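You operate a simulated robot arm through the tools that you are given. There is no shell and no other tool.

You are at the controls of a simulated two-armed robot. One attempt, no reset.

Task
Put the blue paint tin on the blue notebook. Take the shade carton and leave it on the top of the small brown table. Fetch the blue fuse from the top of the long brown bench and set it on the blue mat on the steel cabinet. Take the coil carton and put it on the top of the battery cabinet. Take the green bulb from the top of the short brown bench and put it on the worktop under the mug rack. Open the soap cupboard door, fetch the relay carton and set it on the bottom shelf of the soap cupboard, then shut the door. Lift the grey bin lid open. The order is free. Set down upright: blue paint tin, shade carton, coil carton, green bulb, relay carton.

Only the result counts: the job must be done as asked and must still hold three seconds after the hand-in. Knocking over, shifting, dropping, spilling or breaking anything else fails it. Lids that push on must go on centred and level and be pressed home; caps that screw on are set level and turned clockwise until they are tight.

Robot
Two 7-joint arms with three-finger grippers on one trunk, on a base that moves. Base frame: it is fixed to the floor where the robot stands at the start and does not move with it; the origin is under the middle of the robot, x ahead of it, y to its left, z up. Lengths are in mm, angles in degrees, forces in N, time in s.
The left shoulder is at the start at [70, 146, 937], the right one opposite. With the tool pointing down near the work surface each hand reaches from about 260 to 680 mm from the robot's upright axis, wherever it stands, measured 20 degrees to its own side. Places, roughly: blue fuse [-4000, 2750, 750]; blue mat on the steel cabinet (30x21 cm) [-1040, 1660, 960]; blue notebook [-3000, 2500, 750]; blue paint tin [-1000, 1500, 500]; bottom shelf of the soap cupboard [-2500, -800, 100]; coil carton [-4500, 2750, 250]; green bulb (3x3x6 cm) [-5000, 2800, 900]; grey bin lid [-1100, -1000, 600]; relay carton [-5000, 2750, 250]; shade carton [-3250, 2500, 1000]; soap cupboard door [-2400, -500, 400]; top of the battery cabinet (25x25 cm) [-3920, -480, 460]; top of the small brown table [-6000, 1300, 800]; worktop under the mug rack [-1900, -900, 900]. Payload 2.2 kg a hand.
The tool frame of a hand sits at the grasp point between the pads (the TCP): z along the fingers, y along the line on which they close. The tips reach 28 mm beyond it. The gripper opens to 102 mm; its body begins 71 mm behind the TCP.
Orientation is told as [roll, pitch, yaw] about the base's x, y, z axes, in that order, counted from this pose: with the fingers straight down and closing along the base's y, the tool's x points along the base's -x, its y along +y and its z along -z.

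Tools
- The arms move only by the tool servo_tool. It takes "left_increments", "right_increments" or both (then of equal length, played together; a hand with none holds still); each is a list of rows, each a list of 7 numbers: the shift along the tool's x, y, z in units of 50 mm (1.0 is 50 mm), then the turn, a rotation vector about the tool's x, y, z in units of 5 degrees (1.0 is 5 degrees), then the gripper command, from -1 (shut) to 1 (fully open), values between in proportion. In form: [[dx, dy, dz, rx, ry, rz, claw], ...]. A call has 1 to 20 rows; each row shifts and turns the commanded pose from where the row before left it, along the tool's axes as they then stand. A call with a number of a shift or a turn outside -1 to 1 is refused whole. Rows are played at 5 a second. More than 50 mm and 8.6 degrees between two rows, or a gripper value outside its range, and nothing of the call is played. A pose out of reach is approached as far as the arm can. The call stops where the force on the tool passes 40 N (or 10 N more than at its start, if that is more) or the arm is blocked; 0.2 s more then pass. The fingers move at their own pace (about 203.5 mm/s each) and stop on an object; they squeeze with about 35 N. The grip force told is the motor's: it shows also when the fingers shut on nothing. Time passes only in rows, and 0.2 s behind the last, so rows that do not move let the fingers close. It gives the time, the measured TCP pose, the force on the tool (base axes), the opening and the grip force at its end, in the units of the frame above (readings bear some noise), with the torque about the TCP (base axes, N m) and any sound that the robot's microphone picked up.
- Cameras (640 x 400 px; columns grow to the right, rows downward): "scene" is now at [139.6, -0.5, 1165.8]; the picture's right is [-0.01, -1.00, 0.00], its down [-0.57, 0.01, -0.82] and it looks along [0.82, -0.01, -0.57] (base axes); focal length 264 px, centre (320, 200). "left" rides on the left gripper at [72, 38, -86] in its tool frame; the picture's right is [-0.46, 0.89, 0.00], its down [-0.60, -0.32, -0.73] and it looks along [-0.65, -0.34, 0.68] (tool axes); focal length 256 px, centre (320, 200). "right" rides on the right gripper at [69, 44, -86] in its tool frame; the picture's right is [-0.53, 0.85, 0.00], its down [-0.58, -0.36, -0.73] and it looks along [-0.62, -0.39, 0.68] (tool axes); focal length 256 px, centre (320, 200). There is no depth. A picture from a camera that has moved, and an enlarged one, comes with that camera's place and axes in the base frame and with its lens.
- grab_frame(camera): a new picture of that camera. It takes no simulated time.
- raise_lower(by): slides the trunk up (or, below 0, down) by that many mm; the arms and the scene camera ride with it, the base frame stays. It gives what a move gives, with no picture.
- drive_base(legs): drives the robot by 1 to 6 legs, each [ahead, left, turn to the left] in mm, mm and degrees, along the robot's own axes; the way and the turn of a leg run together, so that a leg with both is an arc; at most 1500 mm and 180 degrees a leg. The arms and the cameras ride along, it lands a little off, and it stops where it bumps. It gives what a move gives.
- aim_head(pan, tilt): turns the head with the scene camera to pan (to the left, within 86 degrees either way) and tilt (down, from -29 to 69), counted from straight ahead of the robot. It gives what a move gives.
- enlarge(camera, box): a new picture of the part [left, top, right, bottom] of that camera's present view, enlarged. It takes no simulated time.
- close_job(): hands the job in; it is judged then, once.

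Places have to be worked out from the pictures, the camera data and where the tool is seen. Open the grippers and draw the arms clear of the work before you hand the job in, unless the task says otherwise.

The tools are called after ">>>" as a command line: name --argument value ..., lists and objects as JSON in quotes. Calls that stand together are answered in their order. servo_tool: Moves the arms, as the interface text tells. Its arguments: {"type":"object","properties":{"left_increments":{"type":"array","items":{"type":"array","items":{"type":"number"}}},"right_increments":{"type":"array","items":{"type":"array","items":{"type":"number"}}}},"required":[]} The other tools are called the same way: raise_lower (by) moves the trunk up or down; drive_base (legs) drives the base; aim_head (pan, tilt) turns the head that bears the scene camera; grab_frame (camera) takes a picture; enlarge (camera, box) takes an enlarged picture of a part of a camera's view; close_job () hands the job in.

At the start:

```text
t: 0.0
left_position: [405.8, 170.7, 795.3]
left_orientation: [0.0, 0.0, 0.0]
left_contact_force: [0.6, -0.1, 0.6]
left_ft_torque: [-0.01, -0.01, 0.01]
left_width: 102.1
left_finger_force: 0.1
right_position: [388.7, -140.7, 805.1]
right_orientation: [0.1, 0.0, 0.0]
right_contact_force: [0.1, -0.2, 0.6]
right_ft_torque: [-0.01, 0.0, -0.02]
right_width: 102.2
right_finger_force: 0.0
trunk travel left (down, up): [-475.0, 465.0]
robot x, y, heading: [1.2, -1.1, -0.1]
head pan, tilt (commanded): [-0.7, 34.9]
```

scene: 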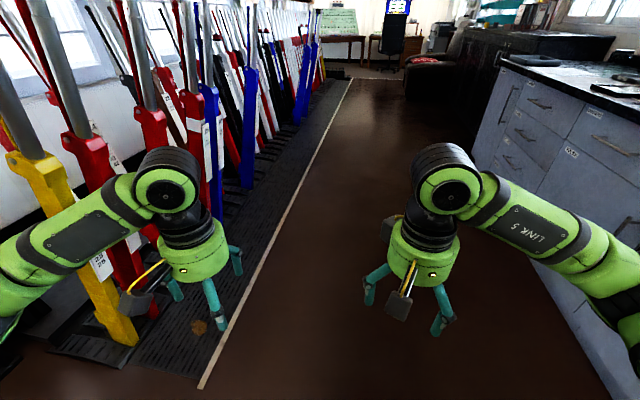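
right: 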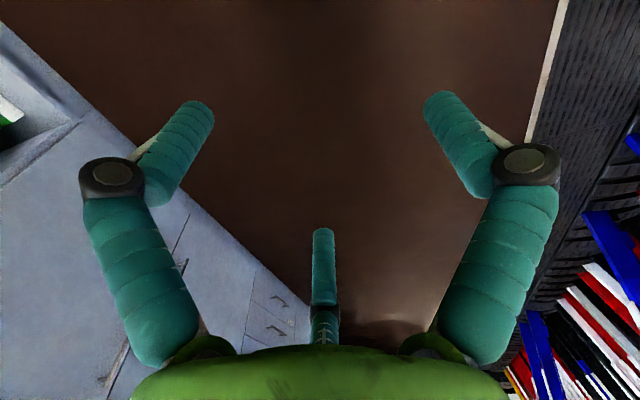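
left: 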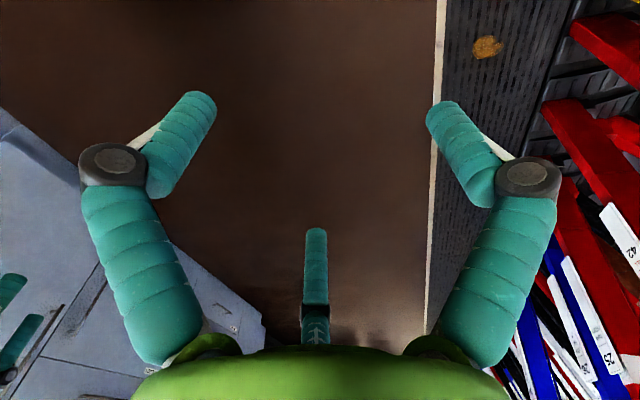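

The pictures show a corridor ahead of the robot, while all the work places lie behind it at negative x. I first look to the left and right with the head.

>>> aim_head --pan 86 --tilt 20

>>> grab_frame --camera "scene"

>>> aim_head --pan -86 --tilt 20

>>> grab_frame --camera "scene"

```text
t: 1.6
left_position: [406.1, 170.6, 795.2]
left_orientation: [0.0, 0.1, 0.0]
left_contact_force: [0.6, -0.4, -0.1]
left_ft_torque: [0.02, -0.02, -0.01]
left_width: 102.0
left_finger_force: 0.0
right_position: [389.8, -139.5, 805.2]
right_orientation: [0.0, 0.0, -0.1]
right_contact_force: [0.3, 0.9, -0.8]
right_ft_torque: [0.02, -0.03, 0.0]
right_width: 102.0
right_finger_force: 0.1
trunk travel left (down, up): [-475.0, 465.0]
robot x, y, heading: [-0.2, -0.3, -0.1]
head pan, tilt (commanded): [85.9, 20.0]
```

```text
taken
camera scene: at [58.2, 93.5, 1189.5], right [1.0, -0.07, 0.0], down [-0.02, -0.34, -0.94], along [0.07, 0.94, -0.34], focal length 264 px, centre (320, 200)
```

scene: 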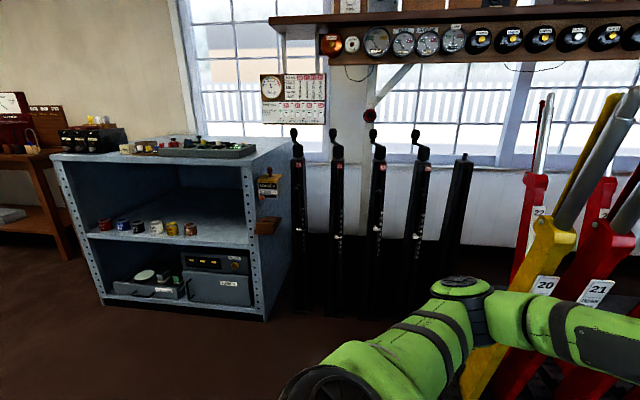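

```text
t: 4.2
left_position: [406.2, 170.3, 795.2]
left_orientation: [0.0, -0.1, 0.0]
left_contact_force: [0.1, 0.8, -0.2]
left_ft_torque: [0.01, -0.02, 0.01]
left_width: 102.0
left_finger_force: 0.0
right_position: [389.2, -140.2, 804.7]
right_orientation: [-0.1, 0.0, 0.1]
right_contact_force: [-0.6, 0.1, 0.7]
right_ft_torque: [0.0, -0.02, -0.02]
right_width: 101.8
right_finger_force: 0.0
trunk travel left (down, up): [-475.0, 465.0]
robot x, y, heading: [1.2, 0.8, 0.1]
head pan, tilt (commanded): [-85.9, 20.0]
```

```text
taken
camera scene: at [58.1, -92.3, 1189.5], right [-1.0, -0.07, 0.0], down [-0.02, 0.34, -0.94], along [0.07, -0.94, -0.34], focal length 264 px, centre (320, 200)
```

scene: 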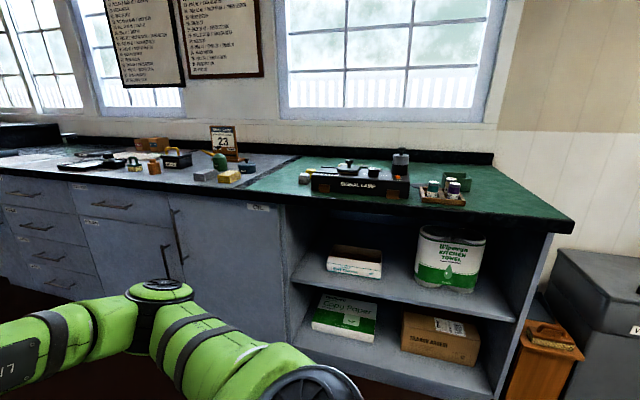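

To the left stands a steel cabinet with the paint tins on its shelf, to the right the counter and the grey bin. I turn right in place toward -x, away from the levers, and look again.

>>> drive_base --legs '[[0, 0, -90], [0, 0, -90]]'

>>> aim_head --pan 0 --tilt 10

>>> grab_frame --camera "scene"

```text
t: 12.2
left_position: [-400.0, -187.2, 795.7]
left_orientation: [0.1, 0.0, -177.5]
left_contact_force: [-0.7, -0.1, 0.3]
left_ft_torque: [0.0, 0.03, -0.02]
left_width: 102.1
left_finger_force: 0.1
right_position: [-395.8, 125.3, 806.4]
right_orientation: [0.0, -0.1, -177.6]
right_contact_force: [-0.1, -0.3, 0.6]
right_ft_torque: [0.0, -0.02, 0.0]
right_width: 102.3
right_finger_force: 0.0
trunk travel left (down, up): [-475.0, 465.0]
robot x, y, heading: [-3.3, -1.4, -177.8]
head pan, tilt (commanded): [-85.9, 20.0]
```

```text
t: 13.8
left_position: [-398.3, -187.1, 795.6]
left_orientation: [0.1, 0.0, -177.5]
left_contact_force: [0.0, 0.1, -1.0]
left_ft_torque: [-0.03, 0.01, -0.01]
left_width: 101.9
left_finger_force: 0.1
right_position: [-393.4, 125.4, 804.5]
right_orientation: [0.0, -0.1, -177.6]
right_contact_force: [1.0, -0.6, -0.1]
right_ft_torque: [0.0, -0.02, -0.02]
right_width: 102.2
right_finger_force: 0.0
trunk travel left (down, up): [-475.0, 465.0]
robot x, y, heading: [0.3, 0.1, -177.7]
head pan, tilt (commanded): [0.0, 10.0]
```

```text
taken
camera scene: at [-141.4, -5.3, 1205.8], right [-0.04, 1.0, 0.0], down [0.17, 0.01, -0.98], along [-0.98, -0.04, -0.17], focal length 264 px, centre (320, 200)
```

scene: 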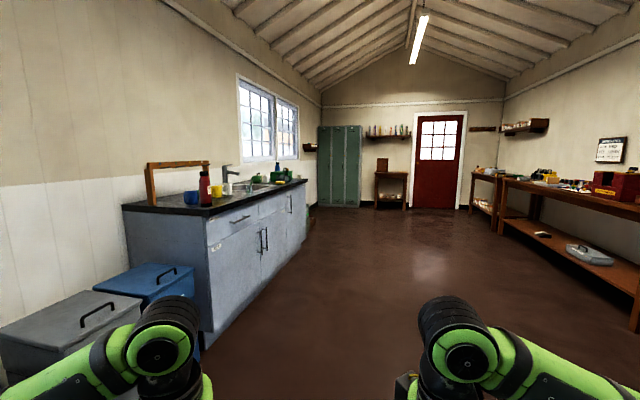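

The room behind: the counter with bins on the left (-y) side and the benches on the right (+y) side. I drive ahead to x≈-1050 and turn left to face the grey bin.

>>> drive_base --legs '[[1050, 0, 0], [0, 0, 87.7]]'

>>> aim_head --pan 0 --tilt 35

>>> grab_frame --camera "scene"

```text
t: 23.0
left_position: [-881.2, -446.6, 795.2]
left_orientation: [0.0, 0.0, -89.5]
left_contact_force: [1.0, 0.3, -0.6]
left_ft_torque: [-0.02, -0.01, -0.03]
left_width: 102.1
left_finger_force: 0.0
right_position: [-1192.2, -431.3, 805.3]
right_orientation: [0.0, 0.0, -89.5]
right_contact_force: [-1.1, 0.2, -0.4]
right_ft_torque: [-0.01, 0.02, -0.02]
right_width: 101.8
right_finger_force: 0.1
trunk travel left (down, up): [-475.0, 465.0]
robot x, y, heading: [-1059.0, -36.1, -89.6]
head pan, tilt (commanded): [0.0, 10.0]
```

```text
t: 23.9
left_position: [-882.4, -445.9, 795.7]
left_orientation: [0.0, 0.1, -89.6]
left_contact_force: [1.2, -1.1, -0.1]
left_ft_torque: [0.0, -0.01, 0.02]
left_width: 101.9
left_finger_force: 0.1
right_position: [-1193.3, -430.2, 806.0]
right_orientation: [0.1, 0.0, -89.6]
right_contact_force: [0.4, 0.4, 0.2]
right_ft_torque: [0.01, 0.0, -0.03]
right_width: 101.6
right_finger_force: 0.0
trunk travel left (down, up): [-475.0, 465.0]
robot x, y, heading: [-1057.6, -41.9, -89.6]
head pan, tilt (commanded): [0.0, 35.0]
```

```text
taken
camera scene: at [-1053.5, -178.9, 1165.7], right [-1.0, -0.01, 0.0], down [0.0, 0.57, -0.82], along [0.01, -0.82, -0.57], focal length 264 px, centre (320, 200)
```

scene: 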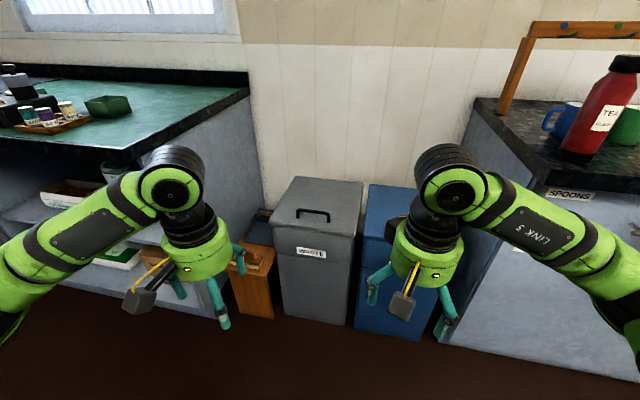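

The grey "WASTE" bin is straight ahead with a handle on its lid. I enlarge it to see the lid, its hinge and the handle.

>>> enlarge --camera "scene" --box '[220, 150, 440, 300]'

```text
2.67 times, centred on (330, 225) of scene
camera zoom: at [-1053.5, -178.9, 1165.7], right [-1.0, -0.01, 0.0], down [0.0, 0.57, -0.82], along [0.01, -0.82, -0.57], focal length 703 px, centre (293, 133)
```

zoom: 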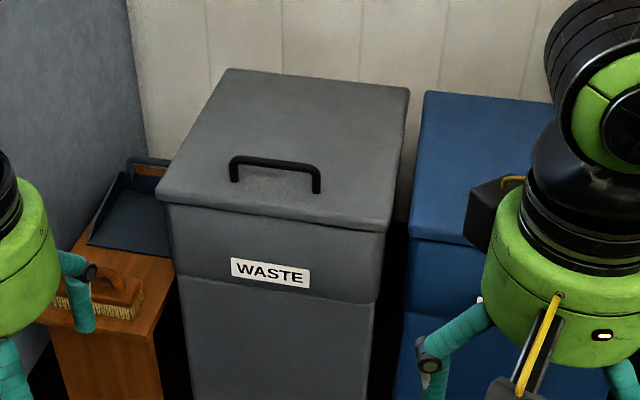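

The handle bar is near the lid's front, around [-1020, -874, 620], with the hinge at the back. Before driving closer I check where my right elbow sits relative to the kitchen counter corner.

>>> aim_head --pan -60 --tilt 50

>>> grab_frame --camera "scene"

>>> aim_head --pan 60 --tilt 50

>>> grab_frame --camera "scene"

```text
t: 25.1
left_position: [-883.9, -446.4, 795.3]
left_orientation: [-0.1, 0.0, -89.5]
left_contact_force: [-1.1, 0.1, -0.1]
left_ft_torque: [-0.03, -0.01, 0.01]
left_width: 102.1
left_finger_force: 0.1
right_position: [-1194.0, -430.9, 805.5]
right_orientation: [0.0, 0.0, -89.6]
right_contact_force: [0.4, 0.5, -0.4]
right_ft_torque: [0.01, 0.03, -0.04]
right_width: 102.0
right_finger_force: 0.0
trunk travel left (down, up): [-475.0, 465.0]
robot x, y, heading: [-1058.6, -37.5, -89.8]
head pan, tilt (commanded): [-60.0, 50.0]
```

```text
taken
camera scene: at [-1120.5, -129.8, 1143.9], right [-0.51, 0.86, 0.0], down [0.66, 0.39, -0.64], along [-0.55, -0.33, -0.77], focal length 264 px, centre (320, 200)
```

scene: 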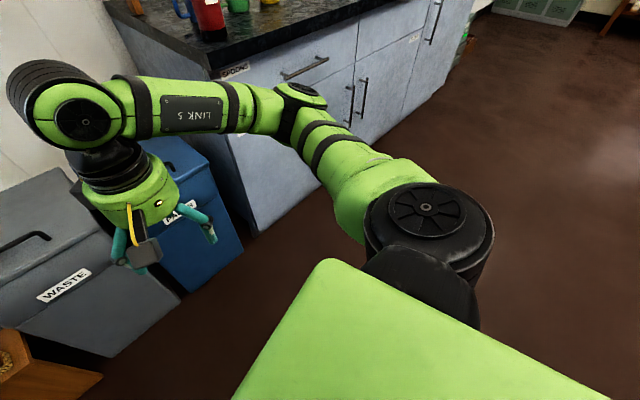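

```text
t: 27.1
left_position: [-882.7, -446.7, 795.5]
left_orientation: [0.1, -0.1, -89.5]
left_contact_force: [-1.2, -1.3, 0.4]
left_ft_torque: [0.01, -0.01, 0.0]
left_width: 102.1
left_finger_force: 0.2
right_position: [-1192.3, -431.3, 805.4]
right_orientation: [0.0, -0.1, -89.6]
right_contact_force: [0.2, -0.1, 0.3]
right_ft_torque: [0.01, 0.0, 0.01]
right_width: 101.6
right_finger_force: 0.0
trunk travel left (down, up): [-475.0, 465.0]
robot x, y, heading: [-1058.0, -39.5, -89.7]
head pan, tilt (commanded): [60.0, 50.0]
```

```text
taken
camera scene: at [-987.2, -128.9, 1143.9], right [-0.49, -0.87, 0.0], down [-0.67, 0.38, -0.64], along [0.56, -0.32, -0.77], focal length 264 px, centre (320, 200)
```

scene: 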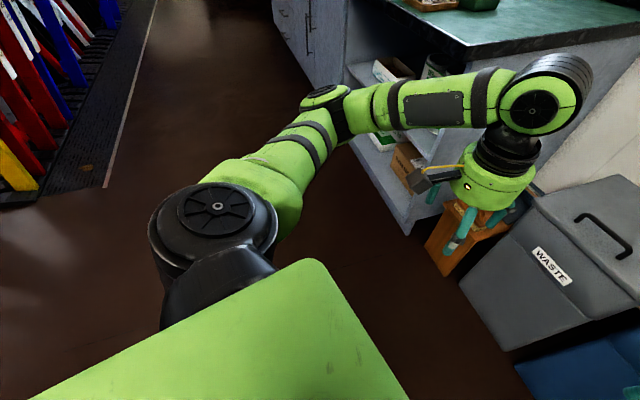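

Both elbows stick out about 380 mm at z≈930, so I raise the trunk 200 mm to pass over the counters. Then I drive ahead to about 450 mm from the lid handle.

>>> raise_lower --by 200

>>> drive_base --legs '[[360, 20, 0]]'

>>> aim_head --pan 0 --tilt 60

>>> grab_frame --camera "scene"

>>> grab_frame --camera "left"

```text
t: 29.3
left_position: [-881.8, -447.4, 995.8]
left_orientation: [0.0, 0.0, -89.6]
left_contact_force: [-0.1, 0.2, -1.1]
left_ft_torque: [0.03, -0.03, 0.02]
left_width: 101.9
left_finger_force: 0.1
right_position: [-1193.2, -431.0, 1005.2]
right_orientation: [0.1, 0.0, -89.6]
right_contact_force: [0.6, -0.3, 0.6]
right_ft_torque: [-0.04, 0.02, -0.01]
right_width: 101.9
right_finger_force: 0.0
trunk travel left (down, up): [-675.0, 265.0]
robot x, y, heading: [-1057.4, -41.4, -89.4]
head pan, tilt (commanded): [60.0, 50.0]
```

```text
t: 31.6
left_position: [-857.8, -804.3, 995.6]
left_orientation: [0.0, 0.0, -89.5]
left_contact_force: [0.3, -0.1, -0.6]
left_ft_torque: [-0.01, 0.01, 0.0]
left_width: 102.0
left_finger_force: 0.0
right_position: [-1168.5, -788.5, 1005.6]
right_orientation: [-0.1, -0.1, -89.5]
right_contact_force: [0.7, 0.1, -0.4]
right_ft_torque: [0.0, -0.04, 0.0]
right_width: 102.0
right_finger_force: 0.1
trunk travel left (down, up): [-675.0, 265.0]
robot x, y, heading: [-1031.5, -399.1, -89.2]
head pan, tilt (commanded): [60.0, 50.0]
```

```text
t: 32.9
left_position: [-859.9, -803.5, 995.8]
left_orientation: [0.0, 0.0, -89.5]
left_contact_force: [-0.5, 0.6, -0.2]
left_ft_torque: [0.03, 0.02, 0.0]
left_width: 101.8
left_finger_force: 0.0
right_position: [-1169.4, -788.9, 1004.8]
right_orientation: [0.1, 0.0, -89.5]
right_contact_force: [-0.2, 0.6, 0.6]
right_ft_torque: [0.02, 0.01, 0.01]
right_width: 101.5
right_finger_force: 0.1
trunk travel left (down, up): [-675.0, 265.0]
robot x, y, heading: [-1031.8, -401.9, -89.7]
head pan, tilt (commanded): [0.0, 60.0]
```

```text
taken
camera scene: at [-1030.3, -514.8, 1331.4], right [-1.0, -0.01, 0.0], down [-0.01, 0.87, -0.5], along [0.0, -0.5, -0.87], focal length 264 px, centre (320, 200)
```

scene: 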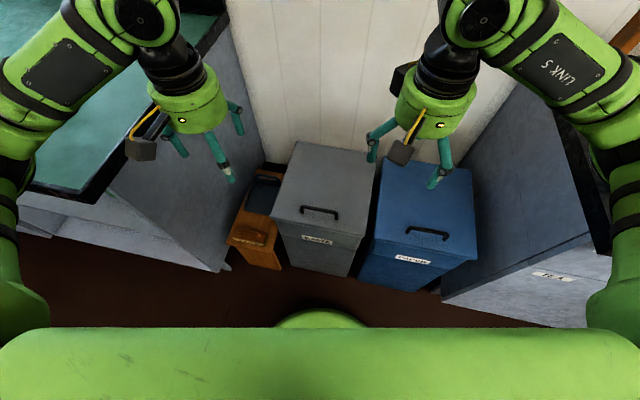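

```text
taken
camera left: at [-821.2, -731.1, 1081.6], right [0.89, -0.46, 0.0], down [-0.31, -0.61, 0.73], along [-0.33, -0.65, -0.68], focal length 256 px, centre (320, 200)
```

left: 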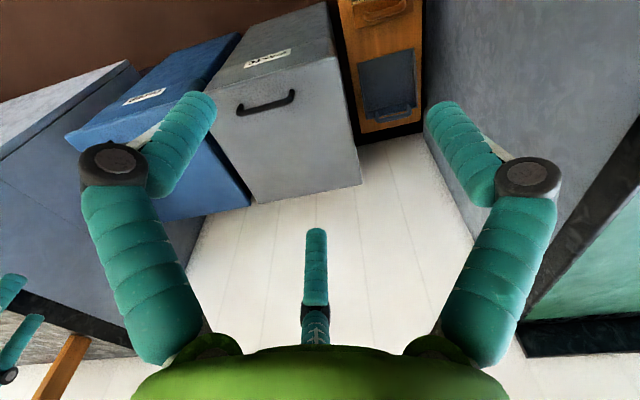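

Both views agree on the bar being near [-1018, -890, ~605], turned about 10.5° from the x axis. I move the left hand above it while turning it so the fingers close across the bar, and draw the right hand back a little.

>>> servo_tool --left_increments '[[-0.4225, -0.795, 0, 0, 0, 0, 1], [-0.4225, -0.795, 0, 0, 0, 0, 1], [-0.4225, -0.795, 0, 0, 0, 0, 1], [-0.4225, -0.795, 0, 0, 0, 0, 1], [0, 0, 0, 0, 0, -0.9875, 1], [0, 0, 0, 0, 0, -0.9875, 1], [0, 0, 0, 0, 0, -0.9875, 1], [0, 0, 0, 0, 0, -0.9875, 1], [0, 0, 0, 0, 0, -0.9875, 1], [0, 0, 0, 0, 0, -0.9875, 1], [0, 0, 0, 0, 0, -0.9875, 1], [0, 0, 0, 0, 0, -0.9875, 1], [0, 0, 0, 0, 0, -0.9875, 1], [0, 0, 0, 0, 0, -0.9875, 1], [0, 0, 0, 0, 0, -0.9875, 1], [0, 0, 0, 0, 0, -0.9875, 1], [0, 0, 0, 0, 0, -0.9875, 1], [0, 0, 0, 0, 0, -0.9875, 1], [0, 0, 0, 0, 0, -0.9875, 1], [0, 0, 0, 0, 0, -0.9875, 1]]' --right_increments '[[0.6, 0, -0.25, 0, 0, 0, 1], [0.6, 0, -0.25, 0, 0, 0, 1], [0.6, 0, -0.25, 0, 0, 0, 1], [0.6, 0, -0.25, 0, 0, 0, 1], [0, 0, 0, 0, 0, 0, 1], [0, 0, 0, 0, 0, 0, 1], [0, 0, 0, 0, 0, 0, 1], [0, 0, 0, 0, 0, 0, 1], [0, 0, 0, 0, 0, 0, 1], [0, 0, 0, 0, 0, 0, 1], [0, 0, 0, 0, 0, 0, 1], [0, 0, 0, 0, 0, 0, 1], [0, 0, 0, 0, 0, 0, 1], [0, 0, 0, 0, 0, 0, 1], [0, 0, 0, 0, 0, 0, 1], [0, 0, 0, 0, 0, 0, 1], [0, 0, 0, 0, 0, 0, 1], [0, 0, 0, 0, 0, 0, 1], [0, 0, 0, 0, 0, 0, 1], [0, 0, 0, 0, 0, 0, 1]]'

>>> grab_frame --camera "left"

>>> grab_frame --camera "scene"

```text
t: 37.1
left_position: [-1016.3, -890.2, 995.5]
left_orientation: [0.1, 0.0, -10.4]
left_contact_force: [-0.7, -0.8, 0.8]
left_ft_torque: [-0.01, 0.0, 0.01]
left_width: 102.2
left_finger_force: 0.2
right_position: [-1171.1, -668.9, 1055.7]
right_orientation: [0.0, 0.0, -89.5]
right_contact_force: [-0.2, -0.3, -0.6]
right_ft_torque: [-0.02, -0.01, 0.0]
right_width: 102.3
right_finger_force: 0.0
trunk travel left (down, up): [-675.0, 265.0]
robot x, y, heading: [-1035.1, -401.5, -89.8]
head pan, tilt (commanded): [0.0, 60.0]
```

```text
taken
camera left: at [-1081.3, -839.1, 1081.7], right [0.62, 0.79, 0.0], down [0.54, -0.42, 0.73], along [0.58, -0.45, -0.68], focal length 256 px, centre (320, 200)
```

left: 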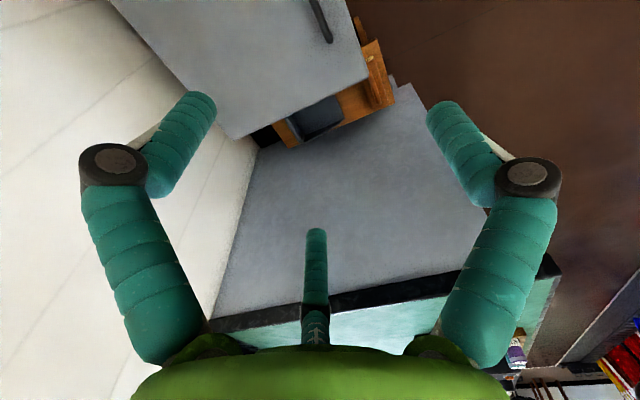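

```text
taken
camera scene: at [-1030.4, -514.7, 1331.4], right [-1.0, -0.01, 0.0], down [-0.01, 0.87, -0.5], along [0.0, -0.5, -0.87], focal length 264 px, centre (320, 200)
```

scene: 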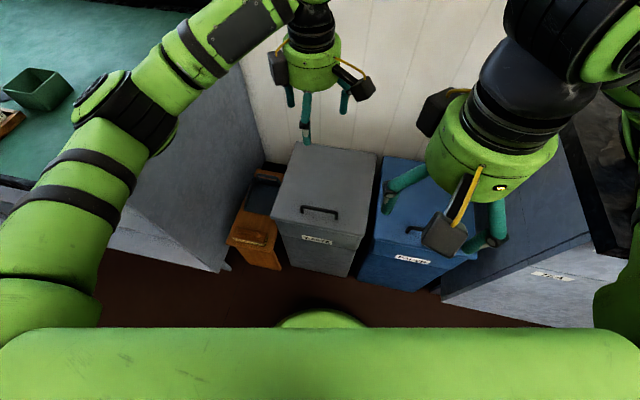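

The hand is above the bar at the right yaw. I lower it 230 mm and check in the hand camera.

>>> servo_tool --left_increments '[[0, 0, 0.92, 0, 0, 0, 1], [0, 0, 0.92, 0, 0, 0, 1], [0, 0, 0.92, 0, 0, 0, 1], [0, 0, 0.92, 0, 0, 0, 1], [0, 0, 0.92, 0, 0, 0, 1]]'

>>> grab_frame --camera "left"

>>> enlarge --camera "scene" --box '[220, 100, 440, 280]'

```text
t: 38.3
left_position: [-1016.1, -890.0, 764.4]
left_orientation: [-0.1, 0.0, -10.5]
left_contact_force: [0.4, -0.6, 0.2]
left_ft_torque: [0.0, 0.0, 0.01]
left_width: 101.9
left_finger_force: 0.2
right_position: [-1170.5, -669.5, 1056.0]
right_orientation: [0.0, 0.0, -89.4]
right_contact_force: [0.0, -0.3, 0.0]
right_ft_torque: [0.01, -0.03, -0.01]
right_width: 101.9
right_finger_force: 0.1
trunk travel left (down, up): [-675.0, 265.0]
robot x, y, heading: [-1033.4, -398.7, -89.7]
head pan, tilt (commanded): [0.0, 60.0]
```

```text
taken
camera left: at [-1080.9, -839.2, 850.9], right [0.62, 0.79, 0.0], down [0.54, -0.42, 0.73], along [0.58, -0.45, -0.68], focal length 256 px, centre (320, 200)
```

left: 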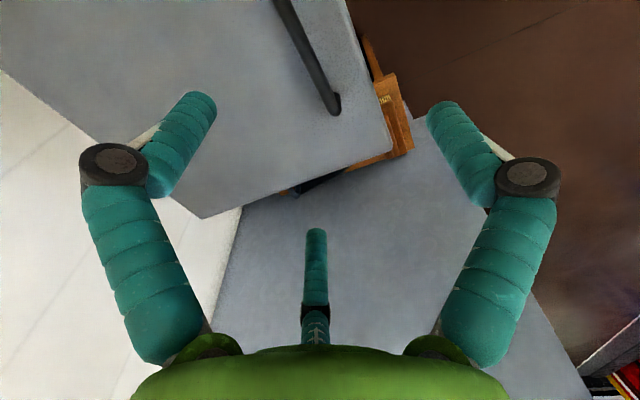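

```text
2.22 times, centred on (330, 190) of scene
camera zoom: at [-1030.5, -514.9, 1331.4], right [-1.0, -0.01, 0.0], down [-0.01, 0.87, -0.5], along [0.0, -0.5, -0.87], focal length 586 px, centre (298, 222)
```

zoom: 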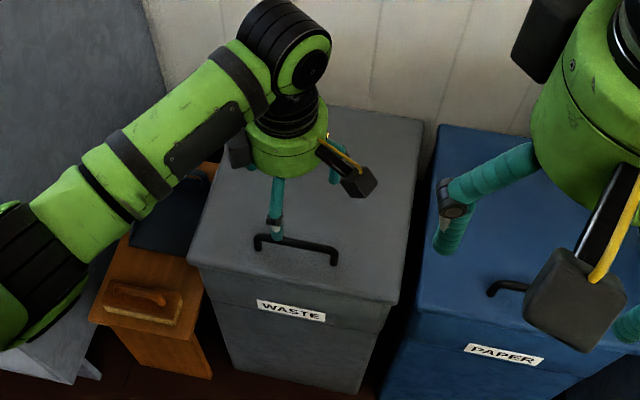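

Triangulation gives the bar centre near x≈-1030, y≈-897, z≈605, so I shift the hand about 14 mm in -x and 7 mm in -y and lower it by 70 mm for another look.

>>> servo_tool --left_increments '[[0.25, -0.19, 0, 0, 0, 0, 1], [0, 0, 0.7, 0, 0, 0, 1], [0, 0, 0.7, 0, 0, 0, 1]]'

>>> grab_frame --camera "left"

>>> enlarge --camera "scene" --box '[240, 120, 400, 250]'

```text
t: 39.1
left_position: [-1030.9, -897.4, 694.1]
left_orientation: [0.1, 0.0, -10.5]
left_contact_force: [0.5, -0.4, 0.8]
left_ft_torque: [-0.02, -0.03, 0.01]
left_width: 101.9
left_finger_force: 0.0
right_position: [-1171.1, -668.4, 1055.0]
right_orientation: [0.0, 0.1, -89.6]
right_contact_force: [-0.3, -0.3, -0.3]
right_ft_torque: [0.01, -0.02, 0.0]
right_width: 101.9
right_finger_force: 0.1
trunk travel left (down, up): [-675.0, 265.0]
robot x, y, heading: [-1031.3, -398.4, -89.5]
head pan, tilt (commanded): [0.0, 60.0]
```

```text
taken
camera left: at [-1095.7, -847.5, 780.9], right [0.62, 0.79, 0.0], down [0.54, -0.42, 0.73], along [0.58, -0.45, -0.68], focal length 256 px, centre (320, 200)
```

left: 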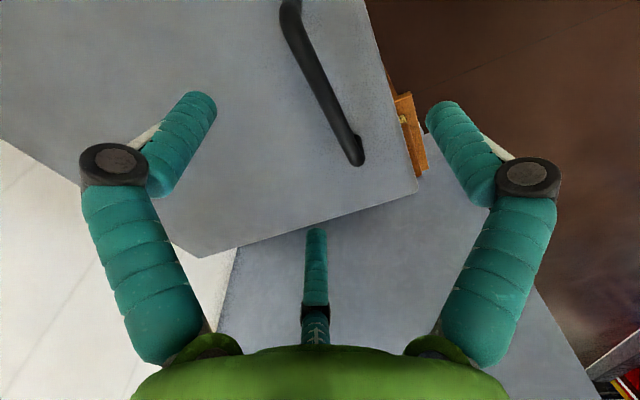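

```text
3.08 times, centred on (320, 185) of scene
camera zoom: at [-1030.7, -515.0, 1331.4], right [-1.0, -0.01, 0.0], down [-0.01, 0.87, -0.5], along [0.0, -0.5, -0.87], focal length 811 px, centre (320, 246)
```

zoom: 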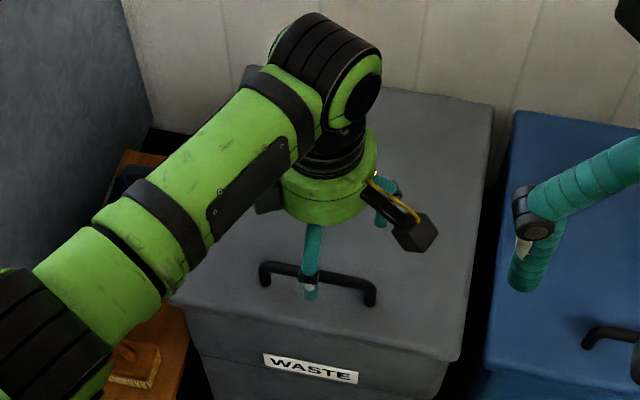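

The bar's height is still uncertain (lid surface between 590 and 628), so I enlarge the hand camera view to refine the triangulation.

>>> enlarge --camera "left" --box '[220, 0, 420, 180]'

>>> servo_tool --left_increments '[[0, 0, 0.5, 0, 0, 0, 1]]'

>>> enlarge --camera "left" --box '[220, 0, 420, 180]'

>>> enlarge --camera "scene" --box '[280, 170, 380, 240]'

```text
2.22 times, centred on (320, 90) of left
camera zoom: at [-1095.7, -847.5, 780.9], right [0.62, 0.79, 0.0], down [0.54, -0.42, 0.73], along [0.58, -0.45, -0.68], focal length 569 px, centre (320, 444)
```

zoom: 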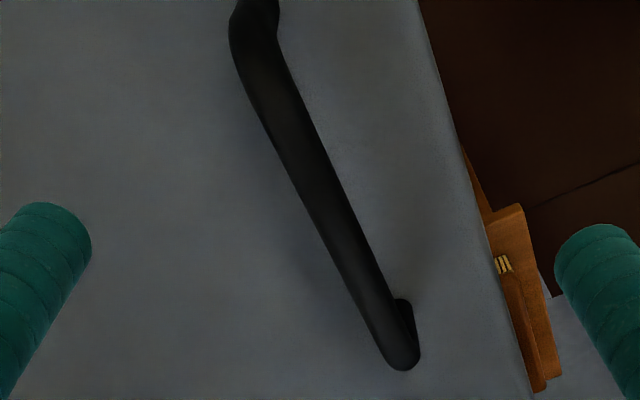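

```text
t: 39.5
left_position: [-1030.2, -898.3, 670.0]
left_orientation: [0.0, -0.1, -10.5]
left_contact_force: [0.4, 0.5, -1.1]
left_ft_torque: [-0.01, 0.0, -0.01]
left_width: 101.9
left_finger_force: 0.0
right_position: [-1170.2, -669.0, 1055.7]
right_orientation: [0.0, -0.1, -89.5]
right_contact_force: [-0.3, 0.0, -0.1]
right_ft_torque: [0.02, 0.01, 0.02]
right_width: 102.0
right_finger_force: 0.1
trunk travel left (down, up): [-675.0, 265.0]
robot x, y, heading: [-1033.8, -401.6, -89.6]
head pan, tilt (commanded): [0.0, 60.0]
```

```text
2.22 times, centred on (320, 90) of left
camera zoom: at [-1094.8, -847.4, 755.9], right [0.62, 0.79, 0.0], down [0.54, -0.42, 0.73], along [0.58, -0.45, -0.68], focal length 569 px, centre (320, 444)
```

zoom: 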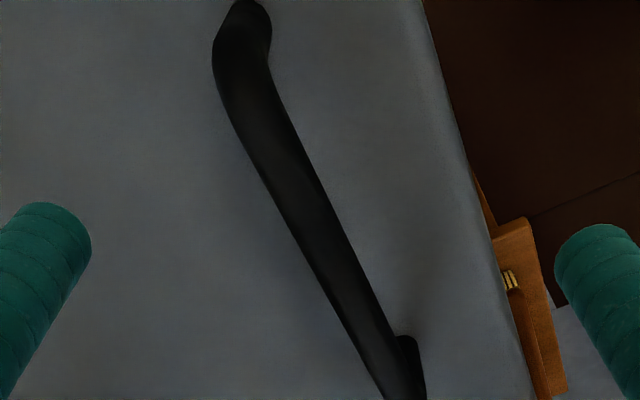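

```text
5.71 times, centred on (330, 205) of scene
camera zoom: at [-1030.6, -515.1, 1331.3], right [-1.0, -0.01, 0.0], down [-0.01, 0.87, -0.5], along [0.0, -0.5, -0.87], focal length 1507 px, centre (263, 171)
```

zoom: 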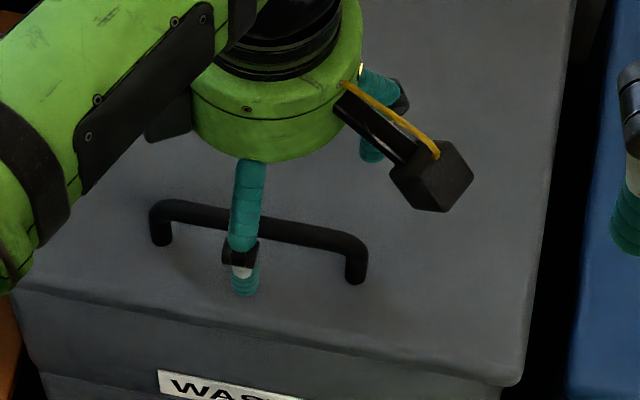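

The bar's two elbows come out at about [-979, -898, 620] and [-1080, -877, 626], so I shift 10 mm toward +y, go down to z≈632 and close on the bar.

>>> servo_tool --left_increments '[[0, 0.21, 0, 0, 0, 0, 1], [0, 0, 0.38, 0, 0, 0, 1], [0, 0, 0.38, 0, 0, 0, 1], [0, 0, 0, 0, 0, 0, -1], [0, 0, 0, 0, 0, 0, -1], [0, 0, 0, 0, 0, 0, -1]]'

>>> enlarge --camera "scene" --box '[280, 170, 380, 240]'

>>> grab_frame --camera "left"

```text
t: 40.9
left_position: [-1026.9, -897.2, 635.2]
left_orientation: [-1.0, -0.3, -10.5]
left_contact_force: [11.8, -35.1, 11.0]
left_ft_torque: [-0.38, 0.47, -1.08]
left_width: 19.5
left_finger_force: 44.5
right_position: [-1170.2, -672.5, 1056.0]
right_orientation: [-0.1, 0.2, -89.5]
right_contact_force: [0.0, -0.7, 0.2]
right_ft_torque: [0.01, -0.01, 0.0]
right_width: 102.3
right_finger_force: 0.1
trunk travel left (down, up): [-675.0, 265.0]
robot x, y, heading: [-1030.6, -399.7, -89.4]
head pan, tilt (commanded): [0.0, 60.0]
```

```text
5.71 times, centred on (330, 205) of scene
camera zoom: at [-1028.3, -518.8, 1331.1], right [-1.0, -0.01, 0.0], down [-0.01, 0.87, -0.5], along [0.0, -0.5, -0.87], focal length 1507 px, centre (263, 171)
```

zoom: 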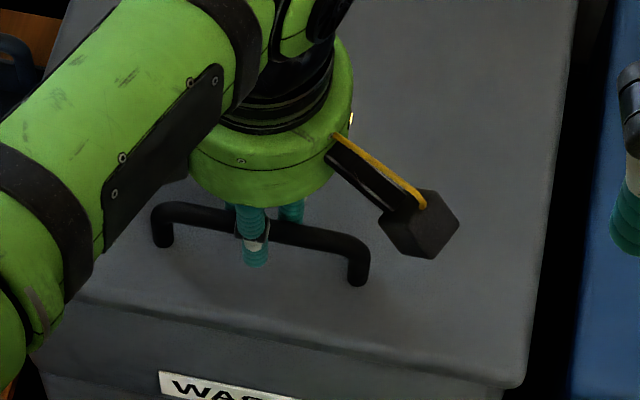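

```text
taken
camera left: at [-1090.7, -844.8, 720.4], right [0.62, 0.79, -0.02], down [0.54, -0.41, 0.74], along [0.58, -0.47, -0.67], focal length 256 px, centre (320, 200)
```

left: 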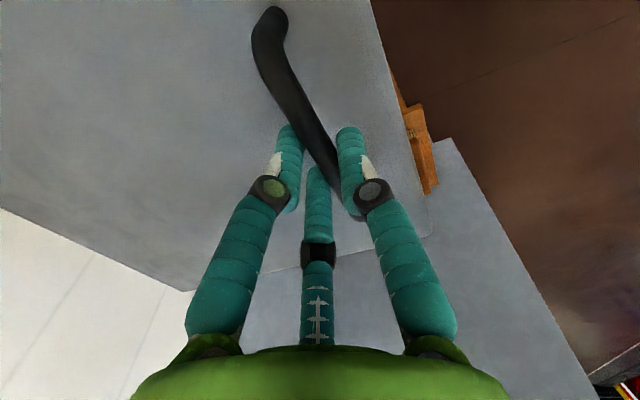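

The fingers hold the bar (19.5 mm width), but the bar sat about 9 mm further toward -y than commanded. I relieve the side force by shifting -9 mm along tool y.

>>> servo_tool --left_increments '[[0, -0.18, 0, 0, 0, 0, -1], [0, 0, 0, 0, 0, 0, -1]]'

```text
t: 41.5
left_position: [-1027.2, -898.0, 635.1]
left_orientation: [-0.4, -0.4, -10.5]
left_contact_force: [21.0, -10.5, 24.4]
left_ft_torque: [-0.02, -0.01, -1.03]
left_width: 19.5
left_finger_force: 44.3
right_position: [-1166.7, -667.5, 1056.9]
right_orientation: [-0.1, 0.0, -89.4]
right_contact_force: [-0.7, 0.2, 0.3]
right_ft_torque: [0.02, -0.01, 0.0]
right_width: 101.9
right_finger_force: 0.0
trunk travel left (down, up): [-675.0, 265.0]
robot x, y, heading: [-1033.1, -401.1, -89.1]
head pan, tilt (commanded): [0.0, 60.0]
```

Some force remains (x +21, z +24, torque about z), so I relax the commanded pose a bit more before lifting.

>>> servo_tool --left_increments '[[-0.14, -0.045, -0.1, 0, 0, 0.3, -1], [0, 0, 0, 0, 0, 0, -1]]'

```text
t: 42.1
left_position: [-1027.1, -896.2, 634.7]
left_orientation: [0.4, 0.1, -12.0]
left_contact_force: [-4.7, -3.2, -3.6]
left_ft_torque: [-0.37, -1.39, 0.17]
left_width: 19.0
left_finger_force: 44.4
right_position: [-1171.4, -670.6, 1053.9]
right_orientation: [0.0, 0.1, -89.5]
right_contact_force: [-0.5, 0.5, 0.9]
right_ft_torque: [0.01, 0.01, 0.03]
right_width: 101.8
right_finger_force: 0.1
trunk travel left (down, up): [-675.0, 265.0]
robot x, y, heading: [-1032.1, -397.9, -89.5]
head pan, tilt (commanded): [0.0, 60.0]
```

Forces are low now. I lift along the hinge arc (hinge about 255 mm behind and 50 mm below the tool), rotating the hand with the lid, 20° first.

>>> servo_tool --left_increments '[[0, -0.107, -0.441, -1, 0, 0, -1], [0, -0.107, -0.441, -1, 0, 0, -1], [0, -0.107, -0.441, -1, 0, 0, -1], [0, -0.107, -0.441, -1, 0, 0, -1]]'

>>> grab_frame --camera "scene"

```text
t: 42.9
left_position: [-1030.8, -919.1, 698.7]
left_orientation: [10.1, 0.4, -12.1]
left_contact_force: [-9.5, -16.7, -11.6]
left_ft_torque: [-0.34, -0.95, 0.22]
left_width: 19.3
left_finger_force: 44.0
left hand out of reach, approached as far as the arm can: row 3
right_position: [-1170.8, -670.3, 1055.1]
right_orientation: [0.0, 0.2, -89.6]
right_contact_force: [0.0, 1.5, 0.5]
right_ft_torque: [-0.1, 0.01, -0.01]
right_width: 101.9
right_finger_force: 0.1
trunk travel left (down, up): [-675.0, 265.0]
robot x, y, heading: [-1032.1, -396.8, -89.7]
head pan, tilt (commanded): [0.0, 60.0]
stopped in row 3 (left hand): the force on the tool passed its limit at 48 N (the readings are from after the stop); the commanded pose is now the measured one
```

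```text
taken
camera scene: at [-1031.2, -516.4, 1331.1], right [-1.0, -0.01, 0.0], down [-0.01, 0.87, -0.5], along [0.0, -0.5, -0.87], focal length 264 px, centre (320, 200)
```

scene: 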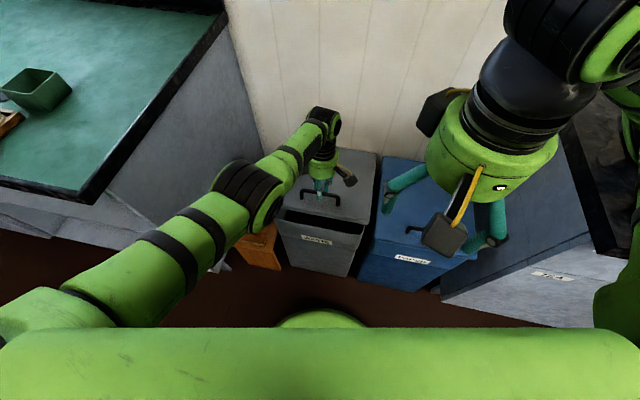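

The lid rose about 15° before the left wrist reached its limit, and it holds there. I bring the right hand, closed and tilted forward 50°, to the front of the bin to get under the lid's edge.

>>> servo_tool --right_increments '[[-0.26, 0.203, 0.846, 0, 0, 0, -1], [-0.26, 0.203, 0.846, 0, 0, 0, -1], [-0.26, 0.203, 0.846, 0, 0, 0, -1], [-0.26, 0.203, 0.846, 0, 0, 0, -1]]'

>>> grab_frame --camera "scene"

```text
t: 43.9
left_position: [-1031.7, -919.6, 696.0]
left_orientation: [10.8, 0.7, -12.0]
left_contact_force: [-9.0, -16.5, -10.5]
left_ft_torque: [-0.3, 0.01, 0.32]
left_width: 19.2
left_finger_force: 44.6
right_position: [-1130.2, -722.5, 883.4]
right_orientation: [0.1, 0.2, -89.5]
right_contact_force: [0.4, -0.1, -0.5]
right_ft_torque: [0.01, -0.01, 0.0]
right_width: 2.3
right_finger_force: 30.9
trunk travel left (down, up): [-675.0, 265.0]
robot x, y, heading: [-1034.2, -398.6, -89.6]
head pan, tilt (commanded): [0.0, 60.0]
```

```text
taken
camera scene: at [-1032.3, -519.4, 1330.9], right [-1.0, -0.01, 0.0], down [-0.01, 0.87, -0.5], along [0.01, -0.5, -0.87], focal length 264 px, centre (320, 200)
```

scene: 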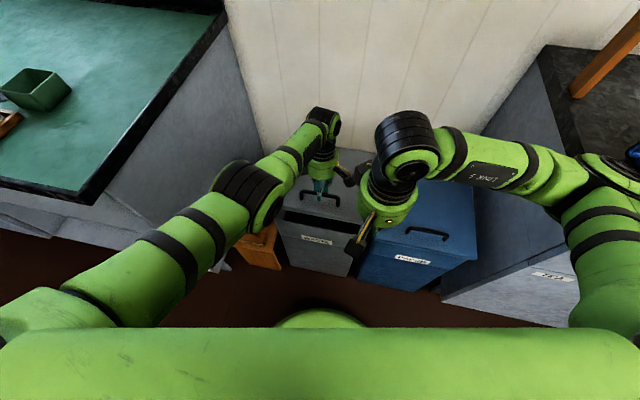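

The right elbow stays above the counter. I continue down and tilt the hand forward by 50° (rotation about tool y).

>>> servo_tool --right_increments '[[-0.26, 0.2, 0.82, 0, 0, 0, -1], [-0.26, 0.2, 0.82, 0, 0, 0, -1], [-0.26, 0.2, 0.82, 0, 0, 0, -1], [0, 0, 0, 0, -1, 0, -1], [0, 0, 0, 0, -1, 0, -1], [0, 0, 0, 0, -1, 0, -1], [0, 0, 0, 0, -1, 0, -1], [0, 0, 0, 0, -1, 0, -1], [0, 0, 0, 0, -1, 0, -1], [0, 0, 0, 0, -1, 0, -1], [0, 0, 0, 0, -1, 0, -1], [0, 0, 0, 0, -1, 0, -1], [0, 0, 0, 0, -1, 0, -1]]'

>>> grab_frame --camera "scene"

>>> grab_frame --camera "right"

```text
t: 46.7
left_position: [-1031.0, -917.7, 696.2]
left_orientation: [10.6, 0.5, -12.0]
left_contact_force: [-10.7, -16.2, -10.5]
left_ft_torque: [-0.31, 0.48, 0.36]
left_width: 19.1
left_finger_force: 43.8
right_position: [-1099.7, -761.9, 761.5]
right_orientation: [0.1, -50.1, -89.7]
right_contact_force: [-0.7, 0.4, 0.1]
right_ft_torque: [0.01, 0.04, -0.01]
right_width: 2.1
right_finger_force: 31.2
trunk travel left (down, up): [-675.0, 265.0]
robot x, y, heading: [-1032.2, -397.0, -89.4]
head pan, tilt (commanded): [0.0, 60.0]
```

```text
taken
camera scene: at [-1032.4, -519.1, 1330.9], right [-1.0, -0.01, 0.0], down [-0.01, 0.87, -0.5], along [0.01, -0.5, -0.87], focal length 264 px, centre (320, 200)
```

scene: 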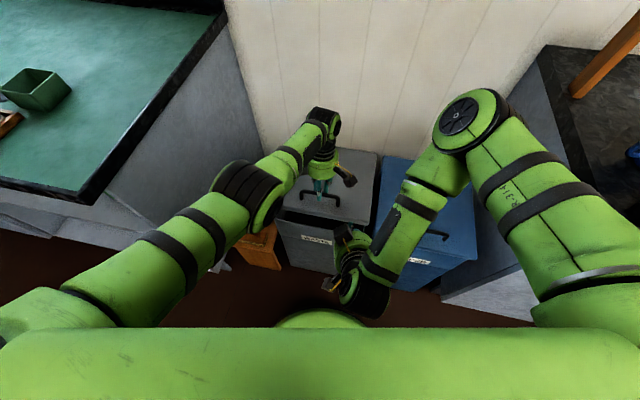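

```text
taken
camera right: at [-1056.8, -651.8, 764.9], right [0.85, -0.34, 0.41], down [-0.37, 0.19, 0.91], along [-0.38, -0.92, 0.03], focal length 256 px, centre (320, 200)
```

right: 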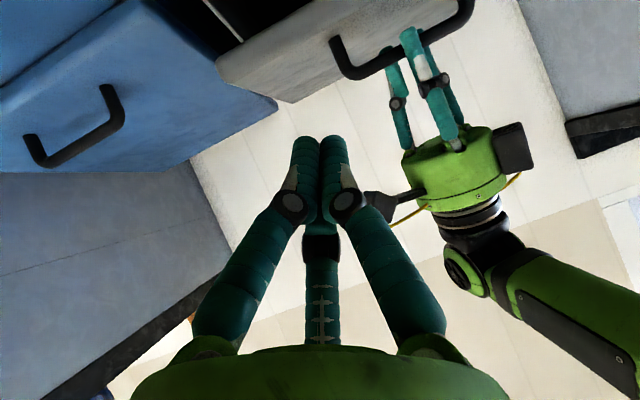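

I enlarge the scene view to see the gap between the lid and bin before inserting the right fingers.

>>> enlarge --camera "scene" --box '[260, 130, 420, 290]'

>>> enlarge --camera "right" --box '[150, 0, 450, 180]'

```text
2.50 times, centred on (340, 210) of scene
camera zoom: at [-1032.4, -519.1, 1330.9], right [-1.0, -0.01, 0.0], down [-0.01, 0.87, -0.5], along [0.01, -0.5, -0.87], focal length 659 px, centre (270, 175)
```

zoom: 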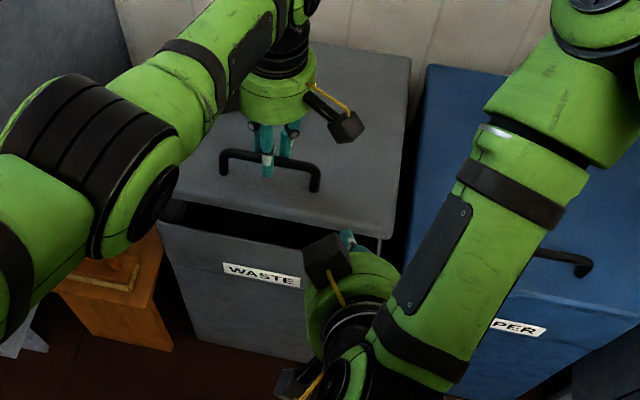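

```text
2.13 times, centred on (300, 90) of right
camera zoom: at [-1056.8, -651.8, 764.9], right [0.85, -0.34, 0.41], down [-0.37, 0.19, 0.91], along [-0.38, -0.92, 0.03], focal length 546 px, centre (363, 435)
```

zoom: 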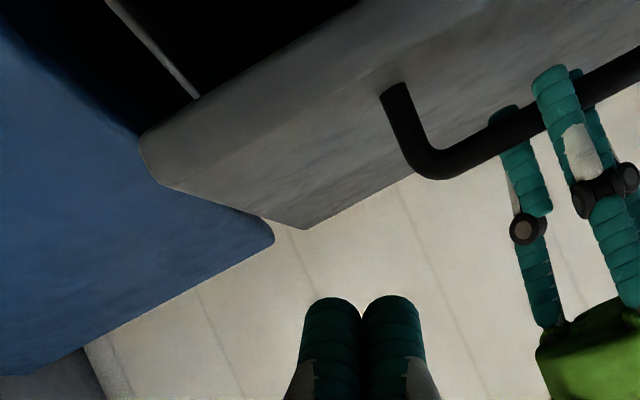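

The lid's front edge underside is at roughly z≈630, y≈-842, with a gap of about 70 mm. I lower the right hand in front of the bin to z≈610 and tilt it further to 75°, so the fingers are nearly level.

>>> servo_tool --right_increments '[[0.4885, 0, 0.5925, 0, 0, 0, -1], [0.4885, 0, 0.5925, 0, 0, 0, -1], [0.4885, 0, 0.5925, 0, 0, 0, -1], [0.4885, 0, 0.5925, 0, 0, 0, -1], [0, 0, 0, 0, -1, 0, -1], [0, 0, 0, 0, -1, 0, -1], [0, 0, 0, 0, -1, 0, -1], [0, 0, 0, 0, -1, 0, -1], [0, 0, 0, 0, -1, 0, -1]]'

>>> enlarge --camera "scene" --box '[260, 130, 420, 290]'

>>> grab_frame --camera "right"

```text
t: 48.7
left_position: [-1031.1, -918.7, 698.1]
left_orientation: [10.7, 0.4, -12.0]
left_contact_force: [-11.2, -15.4, -9.1]
left_ft_torque: [-0.35, 0.25, 0.34]
left_width: 19.2
left_finger_force: 44.3
right_position: [-962.6, -807.8, 752.3]
right_orientation: [0.0, -74.6, -89.8]
right_contact_force: [-0.2, -0.1, -0.6]
right_ft_torque: [-0.01, 0.0, 0.01]
right_width: 2.2
right_finger_force: 31.3
right hand out of reach, approached as far as the arm can: row 1, 2, 3, 4, 5, 6, 7, 8, 9
trunk travel left (down, up): [-675.0, 265.0]
robot x, y, heading: [-1034.4, -402.6, -89.6]
head pan, tilt (commanded): [0.0, 60.0]
```

```text
2.50 times, centred on (340, 210) of scene
camera zoom: at [-1032.5, -519.0, 1330.9], right [-1.0, -0.01, 0.0], down [-0.01, 0.87, -0.5], along [0.01, -0.5, -0.87], focal length 659 px, centre (270, 175)
```

zoom: 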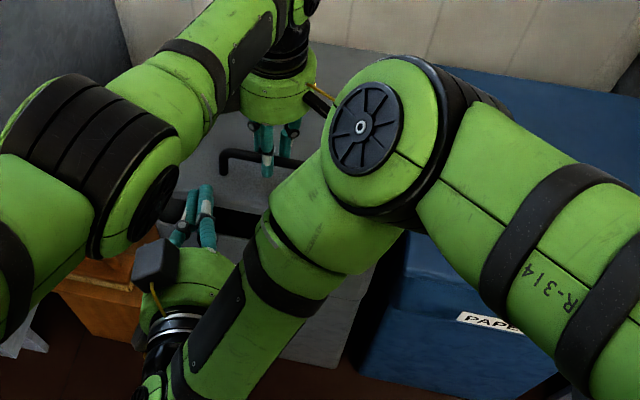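

```text
taken
camera right: at [-918.6, -707.9, 709.3], right [0.85, -0.14, 0.51], down [-0.37, 0.55, 0.75], along [-0.39, -0.82, 0.41], focal length 256 px, centre (320, 200)
```

right: 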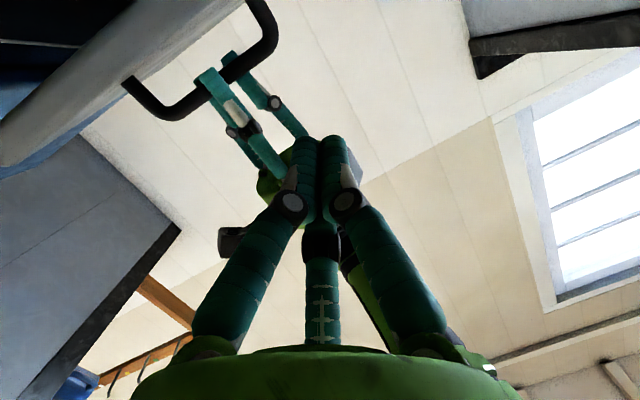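

The right arm could not follow and drifted to x≈-963; I undo those rows to bring it back to the last good pose.

>>> servo_tool --right_increments '[[0, 0, 0, 0, 1, 0, -1], [0, 0, 0, 0, 1, 0, -1], [0, 0, 0, 0, 1, 0, -1], [0, 0, 0, 0, 1, 0, -1], [0, 0, 0, 0, 1, 0, -1], [-0.4885, 0, -0.5925, 0, 0, 0, -1], [-0.4885, 0, -0.5925, 0, 0, 0, -1], [-0.4885, 0, -0.5925, 0, 0, 0, -1], [-0.4885, 0, -0.5925, 0, 0, 0, -1]]'

>>> enlarge --camera "scene" --box '[240, 100, 480, 300]'

```text
t: 50.3
left_position: [-1030.8, -921.5, 702.5]
left_orientation: [9.9, 0.5, -12.2]
left_contact_force: [-3.4, -7.7, -4.8]
left_ft_torque: [-0.43, -0.25, 0.24]
left_width: 19.5
left_finger_force: 44.8
right_position: [-966.9, -789.8, 813.2]
right_orientation: [-1.3, -48.4, -88.4]
right_contact_force: [0.0, -0.3, -0.5]
right_ft_torque: [-0.02, -0.05, 0.02]
right_width: 2.2
right_finger_force: 31.3
trunk travel left (down, up): [-675.0, 265.0]
robot x, y, heading: [-1032.8, -400.1, -89.6]
head pan, tilt (commanded): [0.0, 60.0]
stopped in row 8 (right hand): the force on the tool passed its limit at 70 N (the readings are from after the stop); the commanded pose is now the measured one
```

```text
2.00 times, centred on (360, 200) of scene
camera zoom: at [-1031.1, -516.5, 1331.3], right [-1.0, -0.01, 0.0], down [-0.01, 0.87, -0.5], along [0.0, -0.5, -0.87], focal length 527 px, centre (240, 200)
```

zoom: 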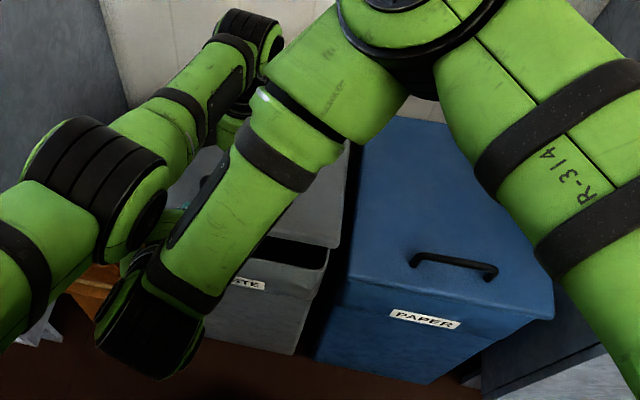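

The right hand touched the left forearm from below; the robot stopped it there. I lower the right hand 50 mm first and then slide it back out toward -x.

>>> servo_tool --right_increments '[[0.374, 0, 0.332, 0, 0, 0, -1], [0.374, 0, 0.332, 0, 0, 0, -1], [0, -0.6, 0, 0, 0, 0, -1], [0, -0.6, 0, 0, 0, 0, -1], [0, -0.6, 0, 0, 0, 0, -1], [0, -0.6, 0, 0, 0, 0, -1]]'

>>> grab_frame --camera "scene"

```text
t: 51.7
left_position: [-1031.1, -921.0, 700.7]
left_orientation: [10.4, 0.4, -11.9]
left_contact_force: [-5.1, -12.2, -9.0]
left_ft_torque: [-0.16, -0.14, 0.37]
left_width: 19.0
left_finger_force: 44.6
right_position: [-1088.6, -791.7, 764.4]
right_orientation: [-1.3, -48.4, -88.4]
right_contact_force: [0.3, 0.2, 0.1]
right_ft_torque: [0.03, -0.01, -0.01]
right_width: 2.2
right_finger_force: 31.5
trunk travel left (down, up): [-675.0, 265.0]
robot x, y, heading: [-1031.8, -398.9, -89.6]
head pan, tilt (commanded): [0.0, 60.0]
```

```text
taken
camera scene: at [-1032.2, -518.2, 1331.0], right [-1.0, -0.01, 0.0], down [-0.01, 0.87, -0.5], along [0.01, -0.5, -0.87], focal length 264 px, centre (320, 200)
```

scene: 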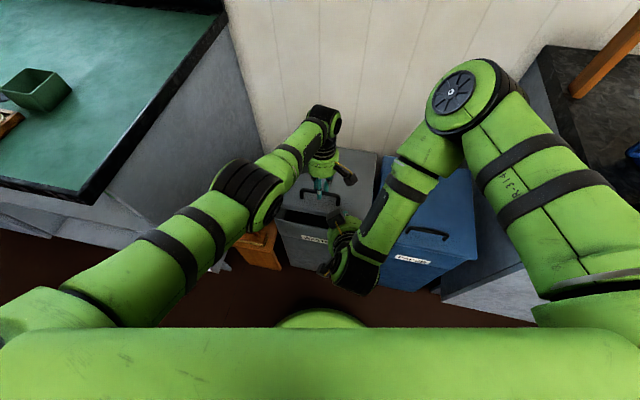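

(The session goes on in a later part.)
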